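You operate a simulated robot arm through the tools that you are given. There is no shell and no other tool.

The job below is to be done with a simulated robot arm. You get a single attempt, and the scene is never put back.

## Task
Wind the bench winder's bobbin half full from the cone marked 27, on the small groove.
Fine: park the toggle that sits in the guide now on its own cone; lift the teal shifter; stop at the HALF ticks.

The check looks at the end state, three seconds after you hand in, the way a careful person would. Anything else that was tipped, shoved, dropped, spilled or broken makes it a failure.

## Robot
A 6-joint arm with a two-finger gripper, fixed in place. Base frame: the origin is at the foot of the arm, x ahead of it, y to its left, z up. Lengths are in cm, angles in rad, forces in N, time in s.
Its first joint turns from -2.897 to 2.897 rad. Payload 3.43 kg.
The tool frame sits at the grasp point between the pads (the TCP): z along the fingers, y along the line on which they close. The tips reach 2 cm beyond it. Largest opening 19 cm; the body of the gripper starts 24.8 cm behind the TCP.
Orientation is told as [roll, pitch, yaw] about the base's x, y, z axes, in that order, counted from this pose: with the fingers straight down and closing along the base's y, the tool's x points along the base's -x, its y along +y and its z along -z.

## Interface
- The arm moves only by the tool jog_arm. Its argument "deltas" is a list of rows, each a list of 7 numbers: the turn, a rotation vector about the base's x, y, z in rad, then the shift along the base's x, y, z in m, then the opening in per cent of the stroke, from 0 (shut) to 100 (fully open). In form: [[ax, ay, az, dx, dy, dz, grip], ...]. A call has 1 to 20 rows; each row shifts and turns the commanded pose from where the row before left it. Each row takes 0.2 s and may step no farther than 5 cm and 0.15 rad from the row before; otherwise, or with a gripper value out of range, the whole call is refused. Where a pose cannot be reached the arm comes as near as it can. A force on the tool above 80 N (or 10 N above the force at the start of the call, whichever is more), or a blocked arm, ends the call early, and 0.2 s more pass. The fingers move at their own pace (about 4.5 cm/s each) and stop on an object; they squeeze with about 23 N. The grip force told is the motor's: it shows also when the fingers shut on nothing. Time passes only in rows, and 0.2 s behind the last, so rows that do not move let the fingers close. It gives the time, the measured TCP pose, the force on the tool (base axes), the opening and the grip force at its end, in the units of the frame above (readings bear some noise), with the torque about the TCP (base axes, N m) and any sound that the robot's microphone picked up.
- Cameras (640 x 400 px; columns grow to the right, rows downward): "scene" is fixed at [3.77, 49.47, 147.01]; the picture's right is [-0.34, -0.94, 0.00], its down [-0.51, 0.19, -0.84] and it looks along [0.79, -0.29, -0.55] (base axes); focal length 345 px, centre (320, 200). "wrist" rides on the gripper at [7, -0.8, -28.8] in the tool frame; the picture's right is [0.12, 0.99, 0.00], its down [-0.96, 0.12, -0.25] and it looks along [-0.25, 0.03, 0.97] (tool axes); focal length 261 px, centre (320, 200). There is no depth. A picture from a camera that has moved, and an enlarged one, comes with that camera's place and axes in the base frame and with its lens. The place of the scene camera against the robot may be out by one fixed shift of up to 2.5 cm in any direction.
- grab_frame(camera): a new picture of that camera. It takes no simulated time.
- slide_trunk(by): slides the trunk up (or, below 0, down) by that many cm; the arm rides with it, the base frame stays. It gives what a move gives, with no picture.
- inspect(camera, box): a new picture of the part [left, top, right, bottom] of that camera's present view, enlarged. It takes no simulated time.
- hand_in(): hands the job in; it is judged then, once.

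Nothing tells you positions but the pictures and the camera data. Unless the task says otherwise, let go and move clear before handing in.

The tools are called after "Call:" as name(argument=value, ...) on one line, values as JSON. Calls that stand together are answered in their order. jog_arm: Moves the arm, as the interface text tells. Its arguments: {"type":"object","properties":{"deltas":{"type":"array","items":{"type":"array","items":{"type":"number"}}}},"required":["deltas"]} The other tools are called the same way: slide_trunk (by) slides the trunk up or down; grab_frame (camera) takes a picture; inspect (camera, box) takes an enlarged picture of a part of a camera's view; hand_in () hands the job in.

At the start:

```text
time_s: 0.0
position: [61.83, 42.95, 115.75]
tool_rot: [-0.001, -0.001, 0.001]
wrist_force: [0.1, -0.4, -0.5]
ft_torque: [0.02, 0.02, 0.02]
opening: 19.01
finger_force: 0.1
trunk travel left (down, up): [-17.5, 6.5]
```

scene: 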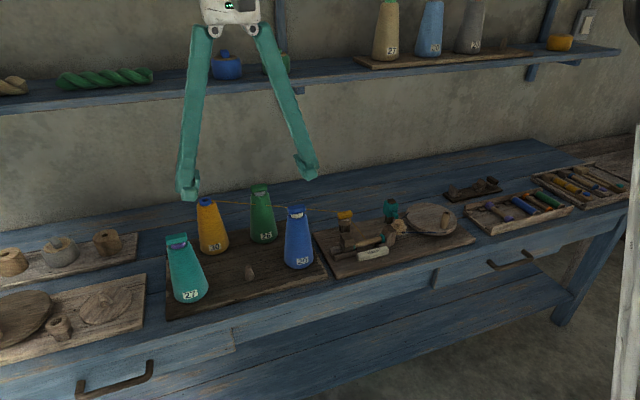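
wrist: 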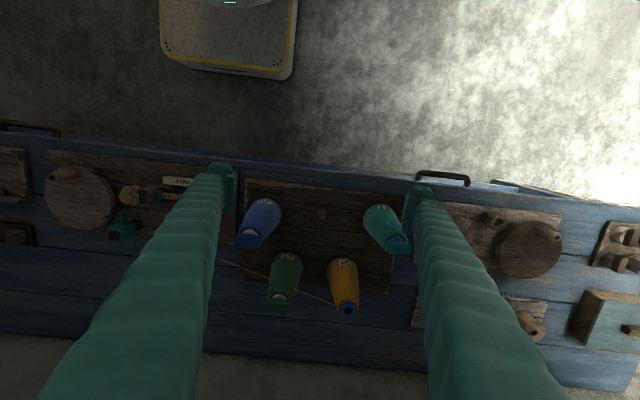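

I see a bench with four cones (27 teal, 30 orange, 25? green, 26? blue), and a winder to the right with a thread running from the orange cone. I'll enlarge the views before moving anything.

Call:
inspect(camera="scene", box=[150, 170, 330, 320])

Call:
inspect(camera="scene", box=[310, 180, 480, 285])

Call:
inspect(camera="wrist", box=[40, 140, 240, 265])

Call:
inspect(camera="wrist", box=[210, 170, 430, 320])

```text
2.67 times, centred on (240, 245) of scene
camera zoom: at [3.77, 49.47, 147.01], right [-0.34, -0.94, 0.0], down [-0.51, 0.19, -0.84], along [0.79, -0.29, -0.55], focal length 920 px, centre (533, 80)
```

zoom: 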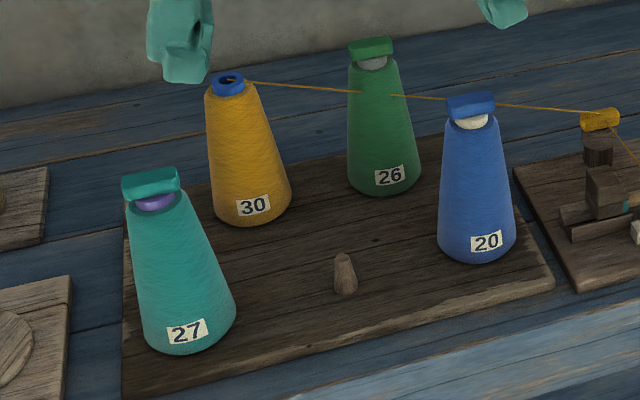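

```text
3.76 times, centred on (395, 232) of scene
camera zoom: at [3.77, 49.47, 147.01], right [-0.34, -0.94, 0.0], down [-0.51, 0.19, -0.84], along [0.79, -0.29, -0.55], focal length 1299 px, centre (38, 78)
```

zoom: 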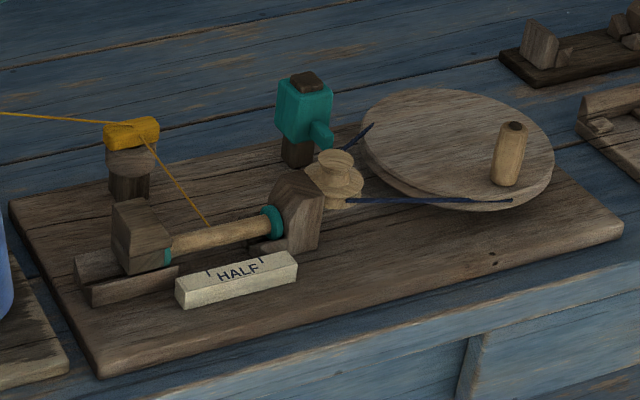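

```text
3.20 times, centred on (140, 202) of wrist
camera zoom: at [54.85, 42.13, 144.62], right [-0.12, 0.99, 0.0], down [0.96, 0.12, 0.25], along [0.25, 0.03, -0.97], focal length 834 px, centre (896, 192)
```

zoom: 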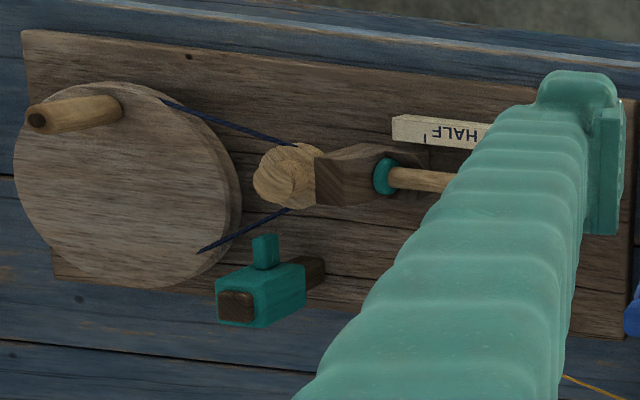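

```text
2.67 times, centred on (320, 245) of wrist
camera zoom: at [54.85, 42.13, 144.62], right [-0.12, 0.99, 0.0], down [0.96, 0.12, 0.25], along [0.25, 0.03, -0.97], focal length 695 px, centre (320, 80)
```

zoom: 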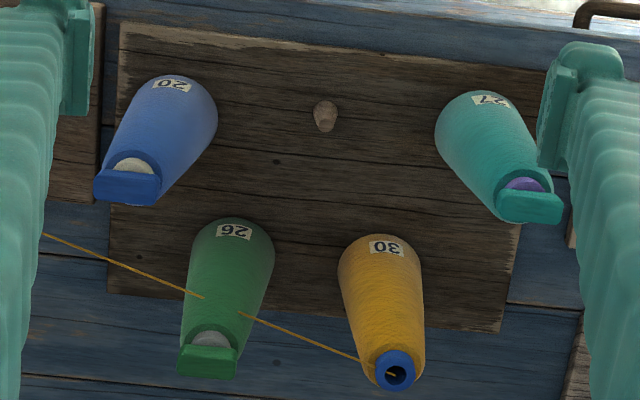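

Checking the shelf cones and smaller details of the winder (pulley, shifter, guide) at higher zoom.

Call:
inspect(camera="scene", box=[350, 0, 510, 100])

Call:
inspect(camera="scene", box=[376, 190, 464, 245])

Call:
inspect(camera="scene", box=[325, 200, 413, 270])

Call:
inspect(camera="scene", box=[160, 225, 220, 265])

Call:
inspect(camera="scene", box=[185, 185, 245, 225])

```text
4.00 times, centred on (430, 50) of scene
camera zoom: at [3.77, 49.47, 147.01], right [-0.34, -0.94, 0.0], down [-0.51, 0.19, -0.84], along [0.79, -0.29, -0.55], focal length 1380 px, centre (-120, 800)
```

zoom: 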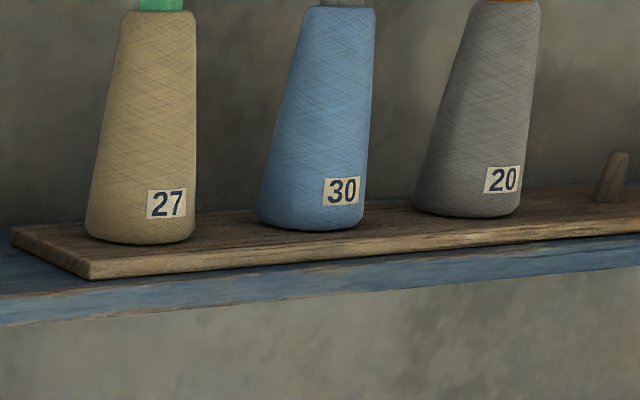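

```text
7.27 times, centred on (420, 218) of scene
camera zoom: at [3.77, 49.47, 147.01], right [-0.34, -0.94, 0.0], down [-0.51, 0.19, -0.84], along [0.79, -0.29, -0.55], focal length 2509 px, centre (-407, 73)
```

zoom: 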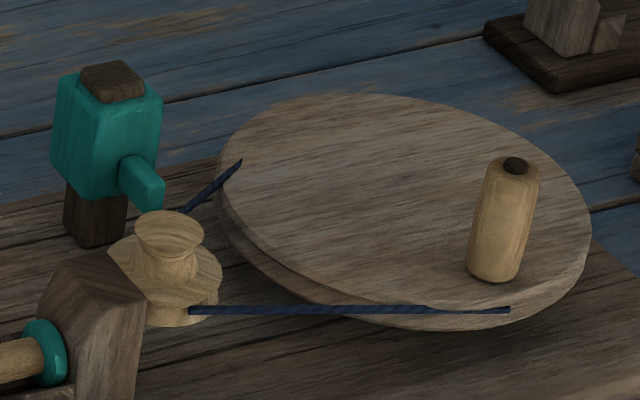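

```text
5.71 times, centred on (369, 235) of scene
camera zoom: at [3.77, 49.47, 147.01], right [-0.34, -0.94, 0.0], down [-0.51, 0.19, -0.84], along [0.79, -0.29, -0.55], focal length 1971 px, centre (40, 0)
```

zoom: 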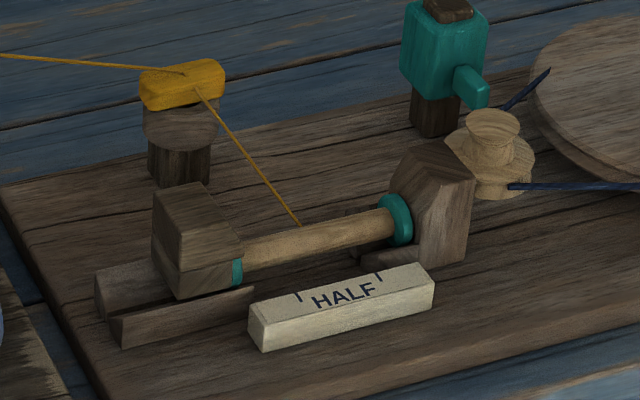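

```text
10.00 times, centred on (190, 245) of scene
camera zoom: at [3.77, 49.47, 147.01], right [-0.34, -0.94, 0.0], down [-0.51, 0.19, -0.84], along [0.79, -0.29, -0.55], focal length 3450 px, centre (1620, -250)
```

zoom: 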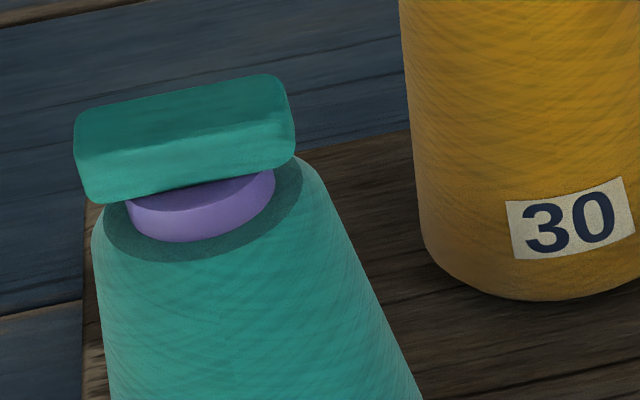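

```text
10.00 times, centred on (215, 205) of scene
camera zoom: at [3.77, 49.47, 147.01], right [-0.34, -0.94, 0.0], down [-0.51, 0.19, -0.84], along [0.79, -0.29, -0.55], focal length 3450 px, centre (1370, 150)
```

zoom: 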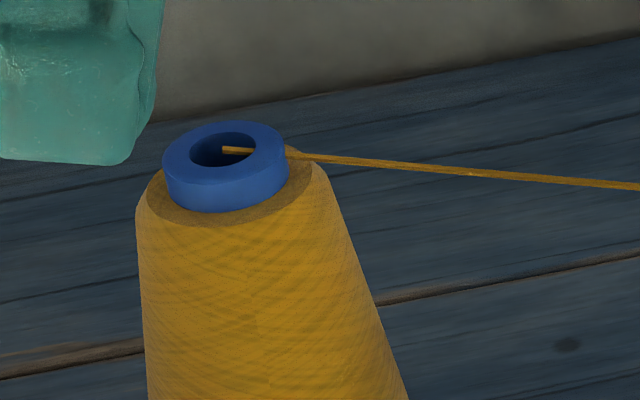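

The bench cones are 27 (teal), 30 (orange, its toggle is in the guide), 26 and 20; the shelf cones look like a separate set. I'll move the wrist camera sideways at this safe height so I can triangulate from a second view.

Call:
jog_arm(deltas=[[0, 0, 0, 0, -0.05, 0, 100], [0, 0, 0, 0, -0.05, 0, 100], [0, 0, 0, 0, -0.05, 0, 100], [0, 0, 0, 0, -0.05, 0, 100], [0, 0, 0, 0, -0.05, 0, 100], [0, 0, 0, 0, 0, 0, 100]])

Call:
grab_frame(camera="wrist")

Call:
grab_frame(camera="scene")

```text
time_s: 1.4
position: [61.74, 17.99, 115.82]
tool_rot: [-0.001, 0.0, -0.002]
wrist_force: [0.1, 0.1, -1.1]
ft_torque: [-0.03, -0.06, 0.0]
opening: 19.0
finger_force: 0.1
trunk travel left (down, up): [-17.5, 6.5]
```

```text
taken
camera wrist: at [54.78, 17.11, 144.65], right [-0.12, 0.99, 0.0], down [0.96, 0.12, 0.25], along [0.25, 0.03, -0.97], focal length 261 px, centre (320, 200)
```

wrist: 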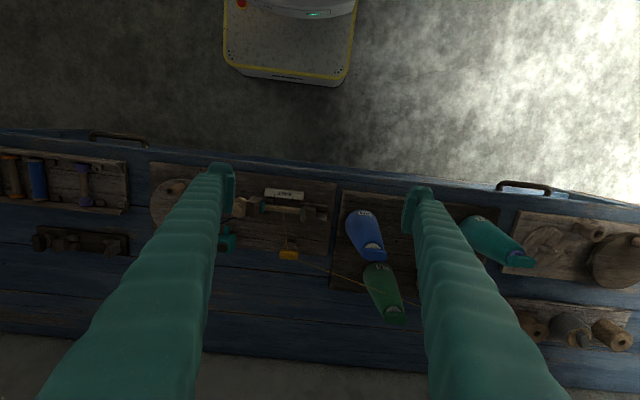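

```text
taken
```

scene: 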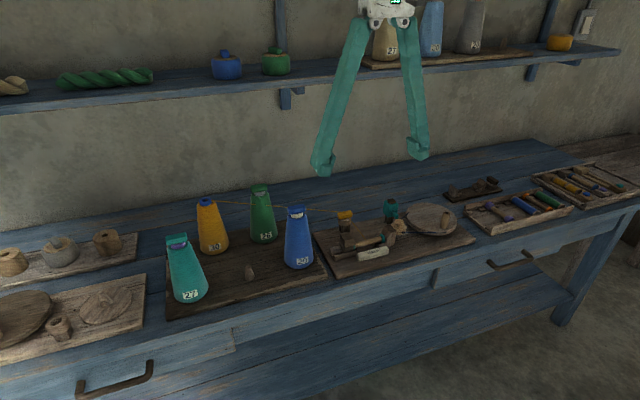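

I'm now over the winder, with the guide and orange toggle between the fingers in the wrist view. I'll zoom in on both sides for accurate pixel readings.

Call:
inspect(camera="wrist", box=[220, 170, 420, 330])

Call:
inspect(camera="wrist", box=[450, 200, 550, 280])

Call:
inspect(camera="wrist", box=[140, 150, 340, 275])

```text
2.50 times, centred on (320, 250) of wrist
camera zoom: at [54.78, 17.11, 144.65], right [-0.12, 0.99, 0.0], down [0.96, 0.12, 0.25], along [0.25, 0.03, -0.97], focal length 652 px, centre (320, 75)
```

zoom: 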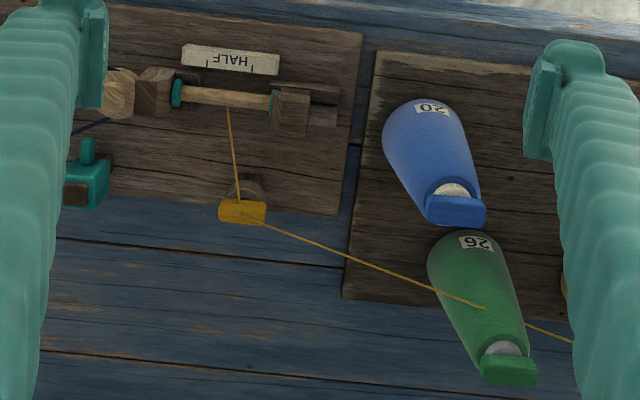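

```text
5.00 times, centred on (500, 240) of wrist
camera zoom: at [54.78, 17.11, 144.65], right [-0.12, 0.99, 0.0], down [0.96, 0.12, 0.25], along [0.25, 0.03, -0.97], focal length 1303 px, centre (-580, 0)
```

zoom: 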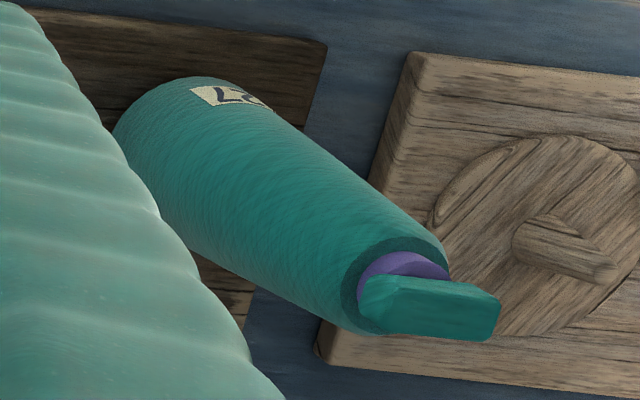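

```text
3.20 times, centred on (240, 212) of wrist
camera zoom: at [54.78, 17.11, 144.65], right [-0.12, 0.99, 0.0], down [0.96, 0.12, 0.25], along [0.25, 0.03, -0.97], focal length 834 px, centre (576, 160)
```

zoom: 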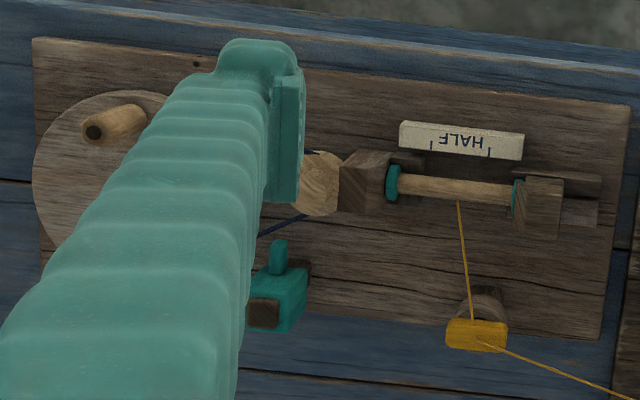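

Triangulating gives toggle tops at about z 97 on cones 27 (74.5, 60), 26 (90.7, 37.6) and 20 (76.6, 30.6). Cone 30's ring is at about (91.6, 52.8, 95), and the orange toggle in the guide at about (84, 13, 86). Cone 30 may be past the straight-down reach, so I'll test that at a safe height above everything.

Call:
jog_arm(deltas=[[0, 0, 0, 0.02, 0.04, 0, 100], [0, 0, 0, 0.02, 0.04, 0, 100], [0, 0, 0, 0.02, 0.04, 0, 100], [0, 0, 0, 0.02, 0.04, 0, 100], [0, 0, 0, 0.02, 0.04, 0, 100], [0, 0, 0, 0.02, 0.04, 0, 100], [0, 0, 0, 0.02, 0.04, 0, 100], [0, 0, 0, 0.02, 0.03, 0, 100], [0, 0, 0, 0.02, 0.03, 0, 100], [0, 0, 0, 0.02, 0.01, 0, 100], [0, 0, 0, 0.02, 0, 0, 100], [0, 0, 0, 0.02, 0, 0, 100], [0, 0, 0, 0.02, 0, 0, 100], [0, 0, 0, 0.02, 0, 0, 100], [0, 0, 0, 0.018, 0, 0, 100], [0, 0, 0, 0, 0, 0, 100]])

Call:
grab_frame(camera="wrist")

Call:
grab_frame(camera="scene")

```text
time_s: 4.8
position: [88.63, 50.96, 112.26]
tool_rot: [0.005, -0.006, 0.001]
wrist_force: [0.2, 0.4, -0.1]
ft_torque: [0.0, 0.01, -0.01]
opening: 18.98
finger_force: 0.0
out of reach, approached as far as the arm can: row 12, 13, 14, 15
trunk travel left (down, up): [-17.5, 6.5]
```

```text
taken
camera wrist: at [81.52, 50.05, 141.2], right [-0.12, 0.99, 0.0], down [0.96, 0.12, 0.25], along [0.25, 0.03, -0.97], focal length 261 px, centre (320, 200)
```

wrist: 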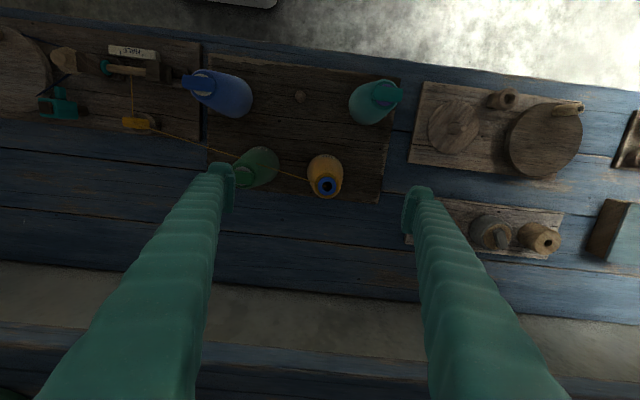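

```text
taken
```

scene: 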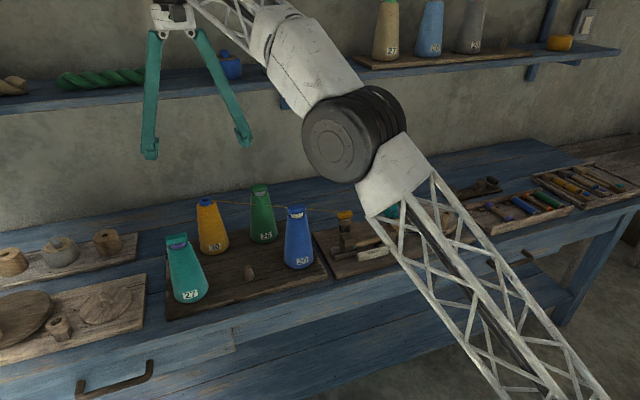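

The arm tops out at a radius of about 102 cm straight down, and cone 30 sits at about 105 cm, so I'll tilt the tool about 0.2 rad about the closing axis for both the pick and the park. First a close look at the toggles and ring from here.

Call:
inspect(camera="wrist", box=[290, 140, 370, 210])

Call:
inspect(camera="wrist", box=[340, 65, 420, 135])

Call:
inspect(camera="wrist", box=[20, 30, 180, 140])

Call:
inspect(camera="wrist", box=[170, 60, 290, 200])

```text
5.71 times, centred on (330, 175) of wrist
camera zoom: at [81.52, 50.05, 141.2], right [-0.12, 0.99, 0.0], down [0.96, 0.12, 0.25], along [0.25, 0.03, -0.97], focal length 1489 px, centre (263, 343)
```

zoom: 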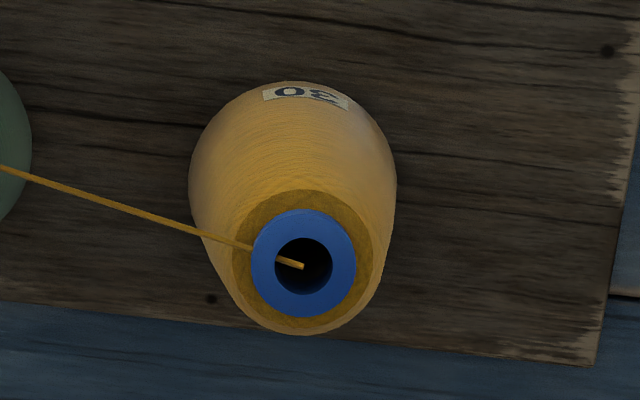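

```text
5.71 times, centred on (380, 100) of wrist
camera zoom: at [81.52, 50.05, 141.2], right [-0.12, 0.99, 0.0], down [0.96, 0.12, 0.25], along [0.25, 0.03, -0.97], focal length 1489 px, centre (-23, 771)
```

zoom: 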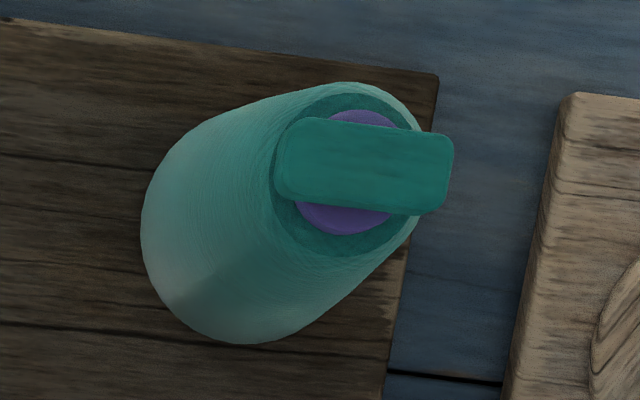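

```text
3.64 times, centred on (100, 85) of wrist
camera zoom: at [81.52, 50.05, 141.2], right [-0.12, 0.99, 0.0], down [0.96, 0.12, 0.25], along [0.25, 0.03, -0.97], focal length 948 px, centre (1120, 618)
```

zoom: 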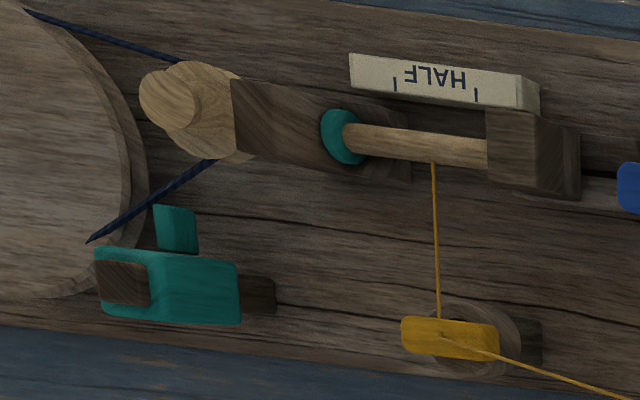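

```text
2.86 times, centred on (230, 130) of wrist
camera zoom: at [81.52, 50.05, 141.2], right [-0.12, 0.99, 0.0], down [0.96, 0.12, 0.25], along [0.25, 0.03, -0.97], focal length 745 px, centre (577, 400)
```

zoom: 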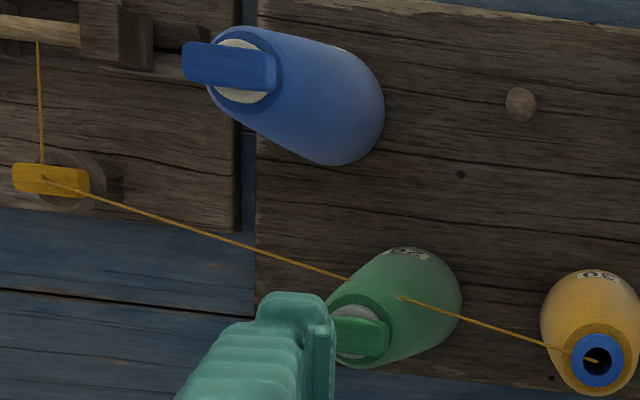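

All toggles lie with their long axis along y. The orange toggle top is at about (83.9, 13.0, 86.7), roughly 5 x 2.2 x 2 cm. I'll move above it at height, tilt the fingers outward 0.2 rad, and look again.

Call:
jog_arm(deltas=[[0, 0, 0, -0.04, -0.02, 0, 100], [0, 0, 0, -0.04, -0.03, 0, 100], [0, 0, 0, 0, -0.05, 0, 100], [0, 0, 0, 0, -0.05, 0, 100], [0, 0, 0, 0, -0.05, 0, 100], [0, 0, 0, 0, -0.05, 0, 100], [0, 0, 0, 0, -0.05, 0, 100], [0, -0.1, 0, 0, -0.05, 0, 70], [0, -0.1, 0, 0, -0.03, 0, 60], [0, 0, 0, 0, 0, 0, 50], [0, 0, 0, 0, 0, 0, 50]])

Call:
grab_frame(camera="wrist")

```text
time_s: 7.2
position: [80.63, 13.1, 112.39]
tool_rot: [0.0, -0.2, 0.001]
wrist_force: [0.4, 0.5, 0.7]
ft_torque: [-0.01, 0.0, 0.01]
opening: 10.37
finger_force: 0.0
trunk travel left (down, up): [-17.5, 6.5]
```

```text
taken
camera wrist: at [68.06, 12.27, 139.28], right [-0.12, 0.99, -0.02], down [0.89, 0.12, 0.43], along [0.43, 0.03, -0.9], focal length 261 px, centre (320, 200)
```

wrist: 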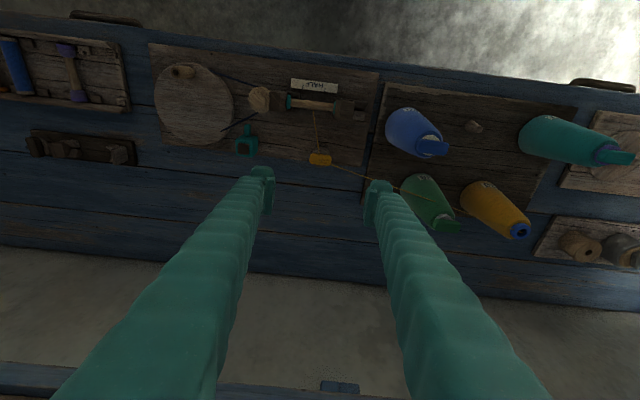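

The commanded pose follows the reached pose. Descending to about 10 cm above the orange toggle with the tilt kept, then re-checking the alignment.

Call:
jog_arm(deltas=[[0, 0, 0, 0.01, 0, -0.045, 50], [0, 0, 0, 0.01, 0, -0.045, 50], [0, 0, 0, 0.01, 0, -0.045, 50], [0, 0, 0, 0.003, -0.001, -0.03, 50], [0, 0, 0, 0, 0, 0, 50]])

Call:
grab_frame(camera="wrist")

Call:
inspect(camera="wrist", box=[240, 80, 400, 220])

Call:
inspect(camera="scene", box=[310, 160, 470, 275])

```text
time_s: 8.4
position: [84.06, 12.82, 95.79]
tool_rot: [0.0, -0.201, 0.0]
wrist_force: [0.0, -0.2, -0.5]
ft_torque: [0.01, 0.04, -0.02]
opening: 9.49
finger_force: 0.1
trunk travel left (down, up): [-17.5, 6.5]
```

```text
taken
camera wrist: at [71.48, 12.06, 122.79], right [-0.12, 0.99, -0.02], down [0.89, 0.12, 0.43], along [0.43, 0.03, -0.9], focal length 261 px, centre (320, 200)
```

wrist: 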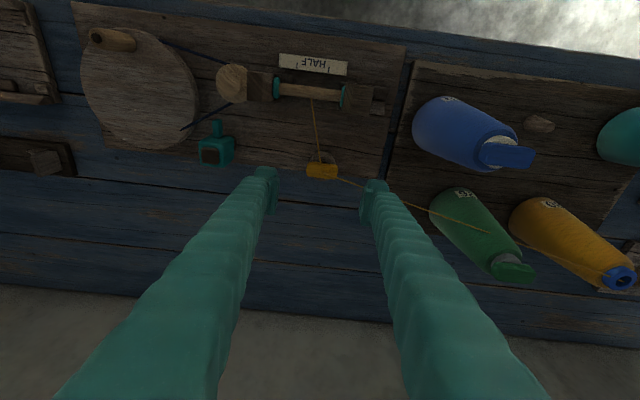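

```text
2.86 times, centred on (320, 150) of wrist
camera zoom: at [71.48, 12.06, 122.79], right [-0.12, 0.99, -0.02], down [0.89, 0.12, 0.43], along [0.43, 0.03, -0.9], focal length 745 px, centre (320, 343)
```

zoom: 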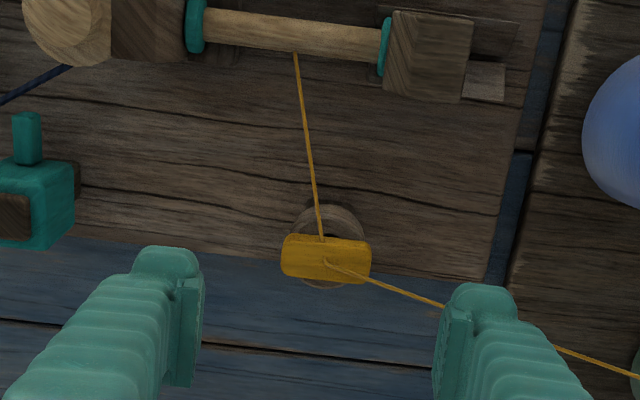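

```text
3.48 times, centred on (390, 218) of scene
camera zoom: at [3.77, 49.47, 147.01], right [-0.34, -0.94, 0.0], down [-0.51, 0.19, -0.84], along [0.79, -0.29, -0.55], focal length 1200 px, centre (76, 139)
```

zoom: 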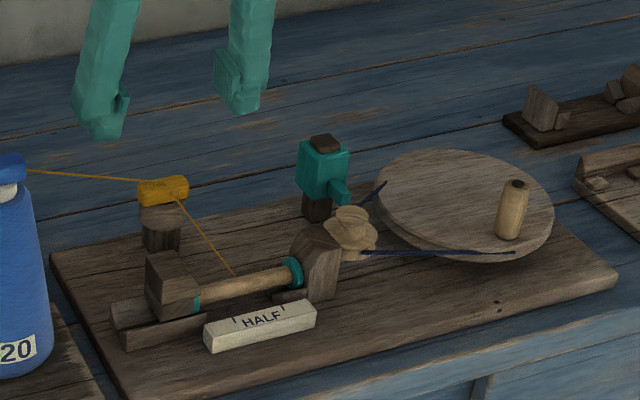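

Aligned over the orange toggle, estimated at (84.1, 13.05) with its top near z 86.7. I'll lower to TCP z≈86.0, then close on its ends.

Call:
jog_arm(deltas=[[0, 0, 0, 0, 0.002, -0.03, 50], [0, 0, 0, 0, 0, -0.03, 50], [0, 0, 0, 0, 0, -0.025, 50], [0, 0, 0, 0, 0, -0.013, 50], [0, 0, 0, 0, 0, 0, 50]])

Call:
grab_frame(camera="wrist")

Call:
inspect(camera="scene", box=[310, 160, 470, 275])

```text
time_s: 9.6
position: [83.93, 13.12, 86.1]
tool_rot: [0.001, -0.2, -0.002]
wrist_force: [0.2, -0.1, -0.2]
ft_torque: [0.02, 0.01, 0.01]
opening: 9.48
finger_force: 0.2
trunk travel left (down, up): [-17.5, 6.5]
```

```text
taken
camera wrist: at [71.41, 12.3, 113.02], right [-0.12, 0.99, -0.02], down [0.89, 0.12, 0.43], along [0.43, 0.03, -0.9], focal length 261 px, centre (320, 200)
```

wrist: 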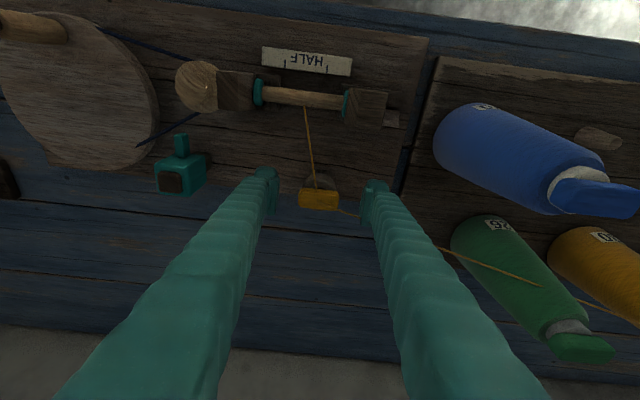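

```text
3.48 times, centred on (390, 218) of scene
camera zoom: at [3.77, 49.47, 147.01], right [-0.34, -0.94, 0.0], down [-0.51, 0.19, -0.84], along [0.79, -0.29, -0.55], focal length 1200 px, centre (76, 139)
```

zoom: 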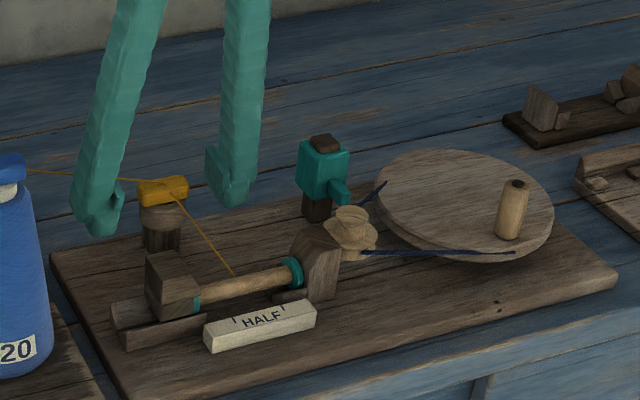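

The toggle sits at the TCP in the wrist view and the force readings are clean. Closing now.

Call:
jog_arm(deltas=[[0, 0, 0, 0, 0, 0, 0], [0, 0, 0, 0, 0, 0, 0], [0, 0, 0, 0, 0, 0, 0], [0, 0, 0, 0, 0, 0, 0], [0, 0, 0, 0, 0, 0, 0], [0, 0, 0, 0, 0, 0, 0]])

Call:
grab_frame(camera="wrist")

Call:
inspect(camera="scene", box=[310, 160, 470, 275])

```text
time_s: 11.0
position: [83.94, 13.24, 86.1]
tool_rot: [-0.001, -0.203, 0.0]
wrist_force: [1.2, -2.5, -0.1]
ft_torque: [-0.02, 0.0, 0.02]
opening: 4.37
finger_force: 23.1
trunk travel left (down, up): [-17.5, 6.5]
```

```text
taken
camera wrist: at [71.41, 12.27, 113.04], right [-0.12, 0.99, -0.02], down [0.89, 0.12, 0.43], along [0.43, 0.03, -0.9], focal length 261 px, centre (320, 200)
```

wrist: 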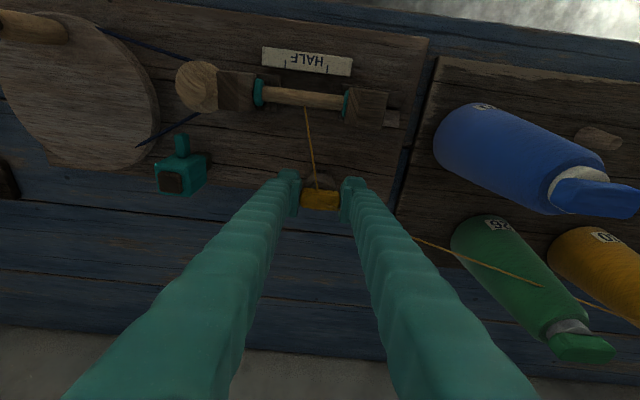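

```text
3.48 times, centred on (390, 218) of scene
camera zoom: at [3.77, 49.47, 147.01], right [-0.34, -0.94, 0.0], down [-0.51, 0.19, -0.84], along [0.79, -0.29, -0.55], focal length 1200 px, centre (76, 139)
```

zoom: 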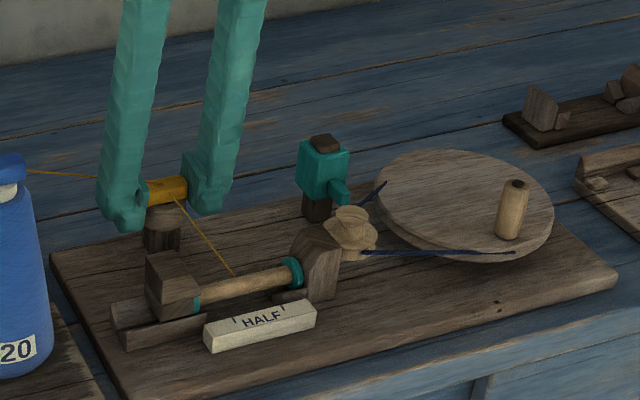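

The toggle is held at 4.4 cm with 23 N. Lifting straight up, gently at first.

Call:
jog_arm(deltas=[[0, 0, 0, 0, 0, 0.005, 0], [0, 0, 0, 0, 0, 0.01, 0], [0, 0, 0, 0, 0, 0.02, 0], [0, 0, 0, 0, 0, 0.03, 0], [0, 0, 0, 0, 0, 0.03, 0], [0, 0, 0, 0, 0, 0, 0]])

Call:
grab_frame(camera="wrist")

Call:
inspect(camera="scene", box=[310, 130, 470, 275])

```text
time_s: 12.4
position: [83.87, 13.06, 95.73]
tool_rot: [0.001, -0.201, 0.002]
wrist_force: [-0.1, -0.2, 0.0]
ft_torque: [0.04, -0.01, 0.04]
opening: 4.33
finger_force: 23.1
trunk travel left (down, up): [-17.5, 6.5]
```

```text
taken
camera wrist: at [71.36, 12.28, 122.65], right [-0.12, 0.99, -0.02], down [0.89, 0.12, 0.43], along [0.43, 0.03, -0.9], focal length 261 px, centre (320, 200)
```

wrist: 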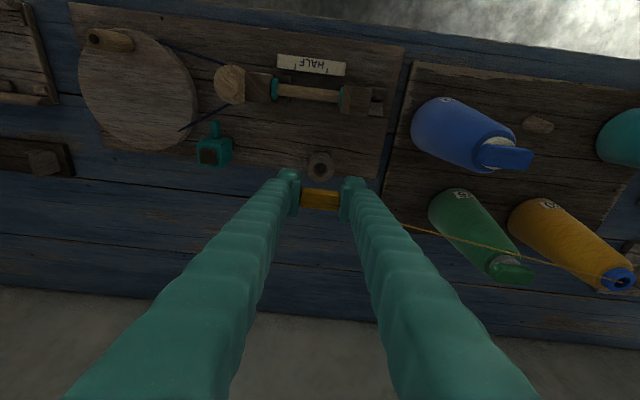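

```text
2.76 times, centred on (390, 202) of scene
camera zoom: at [3.77, 49.47, 147.01], right [-0.34, -0.94, 0.0], down [-0.51, 0.19, -0.84], along [0.79, -0.29, -0.55], focal length 952 px, centre (127, 193)
```

zoom: 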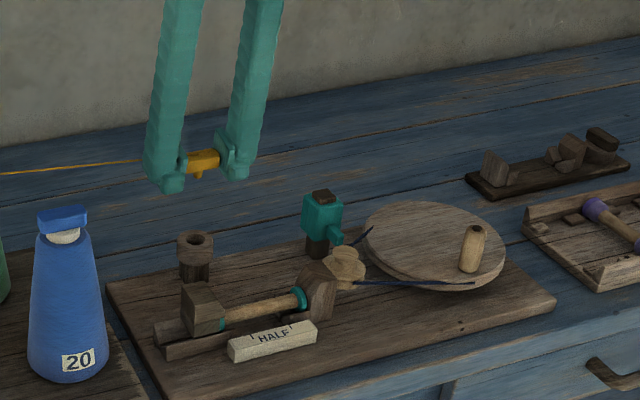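

The orange toggle came out cleanly; it has a short peg underneath, and the guide is a cup with a hole. I'll record the guide hole's location, then rise and carry the toggle towards cone 30.

Call:
inspect(camera="wrist", box=[270, 130, 370, 220])

Call:
jog_arm(deltas=[[0, 0, 0, 0, 0, 0.05, 0], [0, 0, 0, 0, 0, 0.05, 0], [0, 0, 0, 0, 0, 0.05, 0], [0, 0, 0, 0, 0.045, 0, 0], [0, 0, 0, 0, 0.045, 0, 0], [0, 0, 0, 0, 0.045, 0, 0], [0, 0, 0, 0, 0.045, 0, 0], [0, 0, 0, 0, 0.045, 0, 0], [0, 0, 0, 0, 0.045, 0, 0], [0, 0, 0, 0, 0.045, 0, 0], [0, 0, 0, 0, 0.045, 0, 0], [0, 0, 0, 0, 0.01, 0, 0], [0, 0, 0, 0, 0, 0, 0]])

Call:
grab_frame(camera="wrist")

Call:
grab_frame(camera="scene")

Call:
inspect(camera="wrist", box=[270, 130, 370, 220])

```text
4.44 times, centred on (320, 175) of wrist
camera zoom: at [71.36, 12.28, 122.65], right [-0.12, 0.99, -0.02], down [0.89, 0.12, 0.43], along [0.43, 0.03, -0.9], focal length 1158 px, centre (320, 311)
```

zoom: 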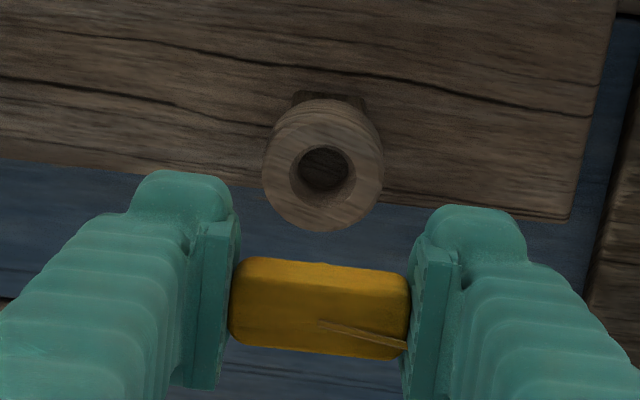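

```text
time_s: 15.2
position: [83.88, 50.25, 110.62]
tool_rot: [0.001, -0.201, 0.001]
wrist_force: [-0.4, -0.7, -0.3]
ft_torque: [-0.02, 0.02, 0.02]
opening: 4.34
finger_force: 23.0
trunk travel left (down, up): [-17.5, 6.5]
```

```text
taken
camera wrist: at [71.3, 49.36, 137.45], right [-0.12, 0.99, -0.02], down [0.89, 0.12, 0.43], along [0.43, 0.03, -0.9], focal length 261 px, centre (320, 200)
```

wrist: 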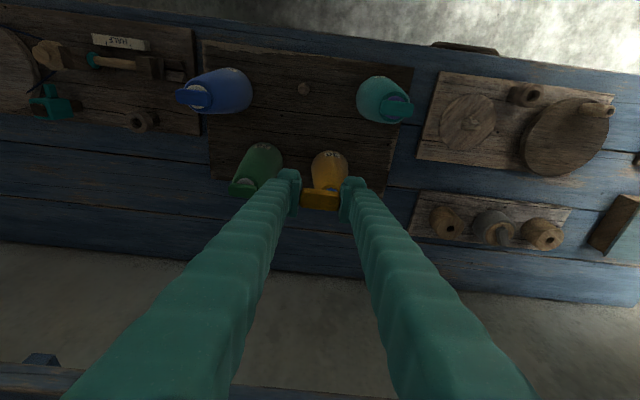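

```text
taken
```

scene: 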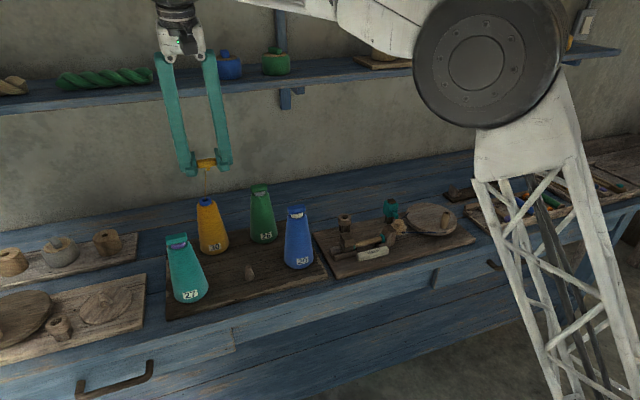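

```text
4.44 times, centred on (320, 175) of wrist
camera zoom: at [71.3, 49.36, 137.45], right [-0.12, 0.99, -0.02], down [0.89, 0.12, 0.43], along [0.43, 0.03, -0.9], focal length 1158 px, centre (320, 311)
```

zoom: 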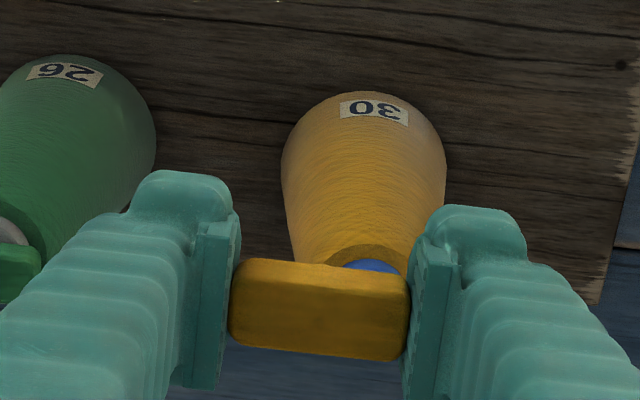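

Orange toggle is held over the near side of cone 30 and currently hides the ring. I'll move to directly above the ring, about 10 cm up, where the ring shows just above the toggle in the wrist view as the guide hole did.

Call:
jog_arm(deltas=[[0, 0, 0, 0.025, 0.007, 0, 0], [0, 0, 0, 0.025, 0.007, 0, 0], [0, 0, 0, 0.018, 0.007, -0.02, 0], [0, 0, 0, 0, 0, -0.02, 0], [0, 0, 0, 0, 0, 0, 0]])

Call:
inspect(camera="wrist", box=[270, 130, 370, 220])

Call:
grab_frame(camera="scene")

Call:
inspect(camera="scene", box=[150, 130, 270, 230])

```text
time_s: 16.4
position: [90.76, 52.26, 106.5]
tool_rot: [0.0, -0.201, 0.001]
wrist_force: [0.3, -0.2, 0.2]
ft_torque: [-0.01, -0.01, 0.02]
opening: 4.36
finger_force: 22.9
trunk travel left (down, up): [-17.5, 6.5]
```

```text
4.44 times, centred on (320, 175) of wrist
camera zoom: at [78.21, 51.44, 133.45], right [-0.12, 0.99, -0.02], down [0.89, 0.12, 0.43], along [0.43, 0.03, -0.9], focal length 1158 px, centre (320, 311)
```

zoom: 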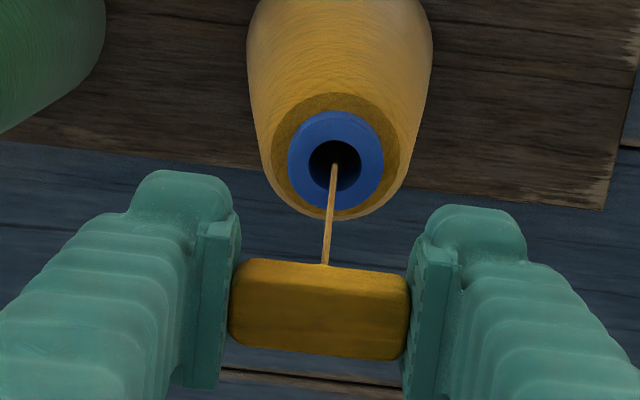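

```text
taken
```

scene: 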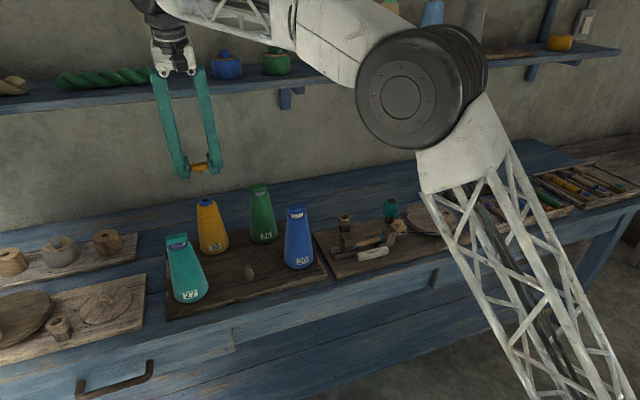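

```text
4.00 times, centred on (210, 180) of scene
camera zoom: at [3.77, 49.47, 147.01], right [-0.34, -0.94, 0.0], down [-0.51, 0.19, -0.84], along [0.79, -0.29, -0.55], focal length 1380 px, centre (760, 280)
```

zoom: 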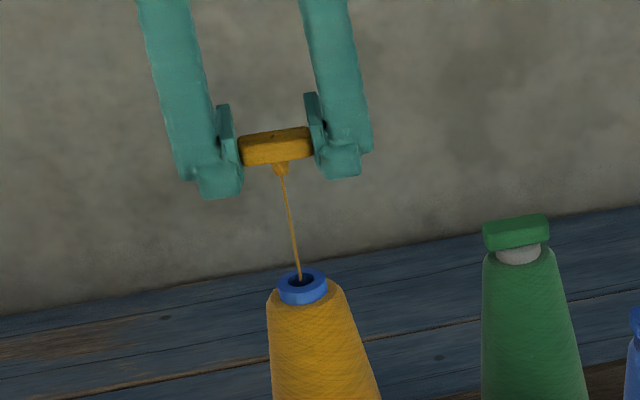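

Wrist rays put cone 30's ring at about (90.65, 52.53, 96.3). I'll correct by about -0.25 cm in x and +0.28 cm in y, then lower until the peg is just above the ring.

Call:
jog_arm(deltas=[[0, 0, 0, -0.0025, 0.0028, -0.02, 0], [0, 0, 0, 0, 0, -0.03, 0], [0, 0, 0, 0, 0, -0.022, 0], [0, 0, 0, 0, 0, 0, 0], [0, 0, 0, 0, 0, 0, 0]])

Call:
inspect(camera="wrist", box=[270, 130, 370, 220])

Call:
inspect(camera="scene", box=[170, 160, 250, 230])

```text
time_s: 17.6
position: [90.52, 52.49, 99.44]
tool_rot: [0.001, -0.2, 0.001]
wrist_force: [0.2, -0.7, -0.6]
ft_torque: [-0.01, 0.02, 0.02]
opening: 4.36
finger_force: 23.1
trunk travel left (down, up): [-17.5, 6.5]
```

```text
4.44 times, centred on (320, 175) of wrist
camera zoom: at [77.9, 51.67, 126.29], right [-0.12, 0.99, -0.02], down [0.89, 0.12, 0.43], along [0.43, 0.03, -0.9], focal length 1158 px, centre (320, 311)
```

zoom: 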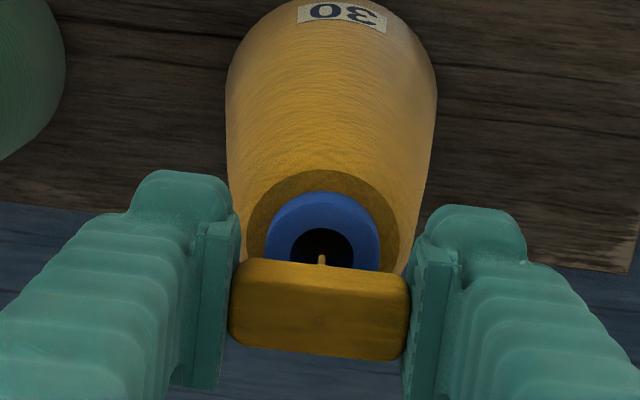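

```text
5.71 times, centred on (210, 195) of scene
camera zoom: at [3.77, 49.47, 147.01], right [-0.34, -0.94, 0.0], down [-0.51, 0.19, -0.84], along [0.79, -0.29, -0.55], focal length 1971 px, centre (949, 229)
```

zoom: 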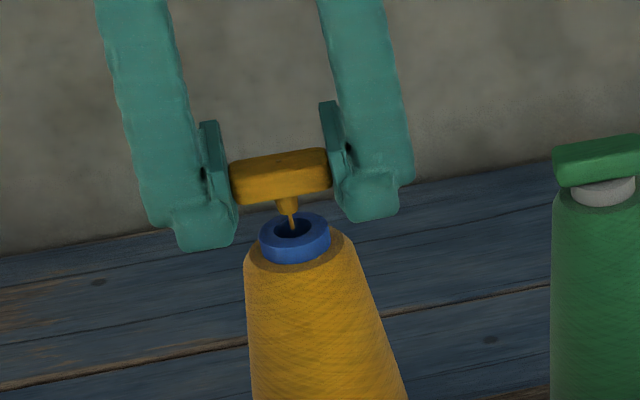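

The ring resolves to (90.66, 52.53, 96.27), and the held toggle's offset matches what I saw at the guide, so it is aligned. Lowering in small steps to seat the peg.

Call:
jog_arm(deltas=[[0, 0, 0, 0, 0, -0.008, 0], [0, 0, 0, 0, 0, -0.006, 0], [0, 0, 0, 0, 0, -0.004, 0], [0, 0, 0, 0, 0, 0, 0], [0, 0, 0, 0, 0, 0, 0]])

Call:
inspect(camera="wrist", box=[270, 130, 370, 220])

Call:
inspect(camera="scene", box=[170, 160, 250, 230])

```text
time_s: 18.8
position: [90.52, 52.56, 97.57]
tool_rot: [0.0, -0.2, 0.001]
wrist_force: [0.3, 0.6, 0.5]
ft_torque: [0.0, -0.04, -0.01]
opening: 4.39
finger_force: 22.6
trunk travel left (down, up): [-17.5, 6.5]
```

```text
4.44 times, centred on (320, 175) of wrist
camera zoom: at [77.92, 51.71, 124.5], right [-0.12, 0.99, -0.02], down [0.89, 0.12, 0.43], along [0.43, 0.03, -0.9], focal length 1158 px, centre (320, 311)
```

zoom: 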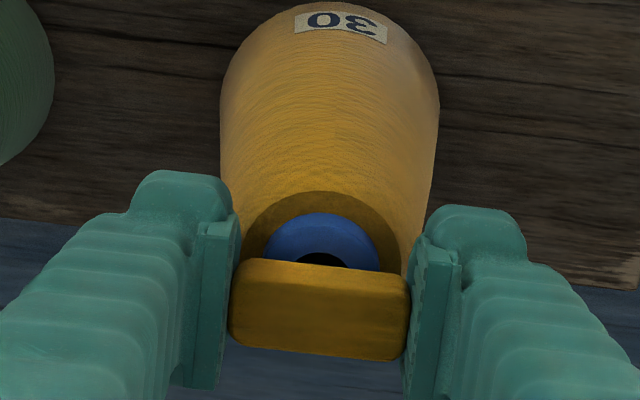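

```text
5.71 times, centred on (210, 195) of scene
camera zoom: at [3.77, 49.47, 147.01], right [-0.34, -0.94, 0.0], down [-0.51, 0.19, -0.84], along [0.79, -0.29, -0.55], focal length 1971 px, centre (949, 229)
```

zoom: 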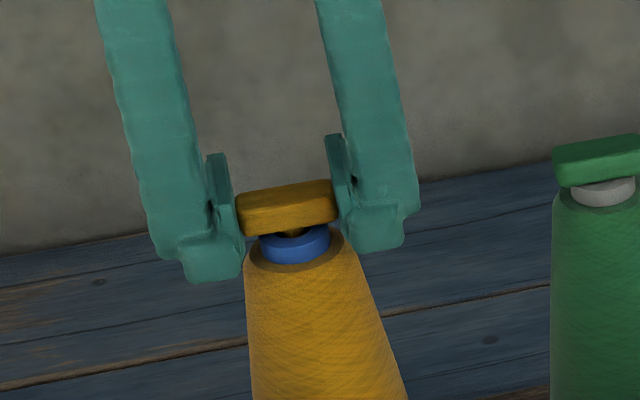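

The peg is entering the ring with about half a centimetre left to go and no contact force yet. Lowering a little at a time.

Call:
jog_arm(deltas=[[0, 0, 0, 0, 0, -0.002, 0], [0, 0, 0, 0, 0, -0.002, 0], [0, 0, 0, 0, 0, 0, 0]])

Call:
inspect(camera="scene", box=[170, 160, 250, 230])

Call:
inspect(camera="wrist", box=[270, 130, 370, 220])

```text
time_s: 19.6
position: [90.58, 52.47, 97.29]
tool_rot: [-0.001, -0.201, 0.0]
wrist_force: [1.0, -0.2, 7.2]
ft_torque: [0.05, -0.03, 0.03]
opening: 4.38
finger_force: 22.9
trunk travel left (down, up): [-17.5, 6.5]
```

```text
5.71 times, centred on (210, 195) of scene
camera zoom: at [3.77, 49.47, 147.01], right [-0.34, -0.94, 0.0], down [-0.51, 0.19, -0.84], along [0.79, -0.29, -0.55], focal length 1971 px, centre (949, 229)
```

zoom: 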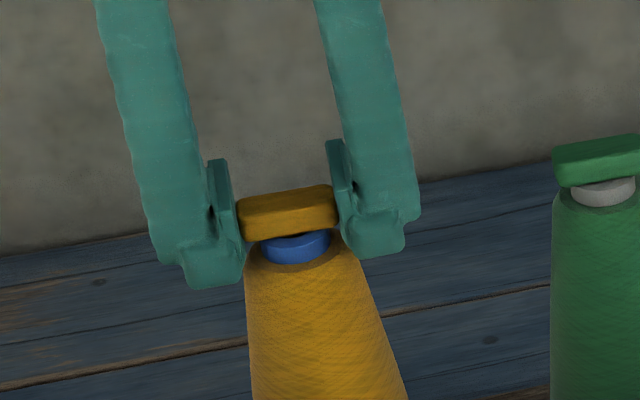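

```text
4.44 times, centred on (320, 175) of wrist
camera zoom: at [77.9, 51.7, 124.17], right [-0.12, 0.99, -0.02], down [0.89, 0.12, 0.43], along [0.43, 0.03, -0.9], focal length 1158 px, centre (320, 311)
```

zoom: 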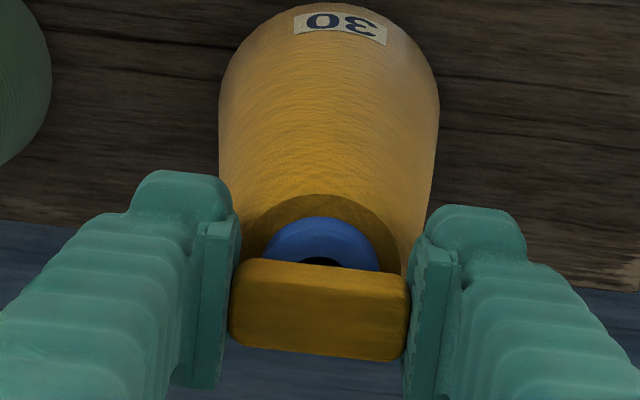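

There's now 7 N of upward contact, so I'll compare it closely with how the green toggle sits on its ring.

Call:
inspect(camera="scene", box=[190, 185, 222, 210])

Call:
inspect(camera="scene", box=[244, 178, 276, 203])

Call:
inspect(camera="wrist", box=[300, 175, 340, 205])

```text
16.00 times, centred on (206, 198) of scene
camera zoom: at [3.77, 49.47, 147.01], right [-0.34, -0.94, 0.0], down [-0.51, 0.19, -0.84], along [0.79, -0.29, -0.55], focal length 5520 px, centre (2144, 240)
```

zoom: 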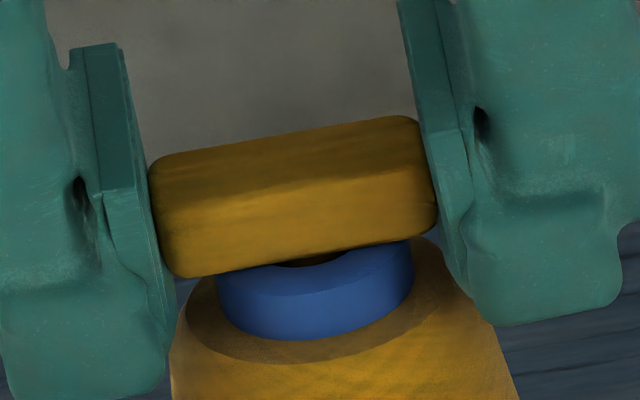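

```text
16.00 times, centred on (260, 190) of scene
camera zoom: at [3.77, 49.47, 147.01], right [-0.34, -0.94, 0.0], down [-0.51, 0.19, -0.84], along [0.79, -0.29, -0.55], focal length 5520 px, centre (1280, 352)
```

zoom: 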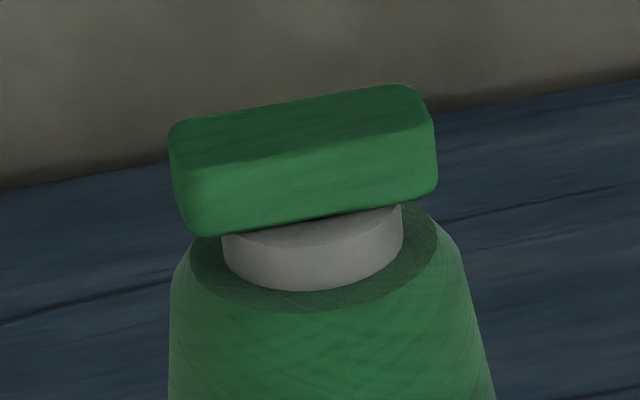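

```text
13.33 times, centred on (320, 190) of wrist
camera zoom: at [77.9, 51.7, 124.17], right [-0.12, 0.99, -0.02], down [0.89, 0.12, 0.43], along [0.43, 0.03, -0.9], focal length 3475 px, centre (320, 333)
```

zoom: 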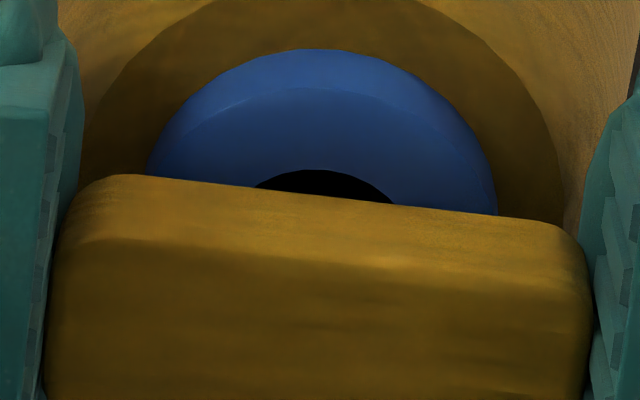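

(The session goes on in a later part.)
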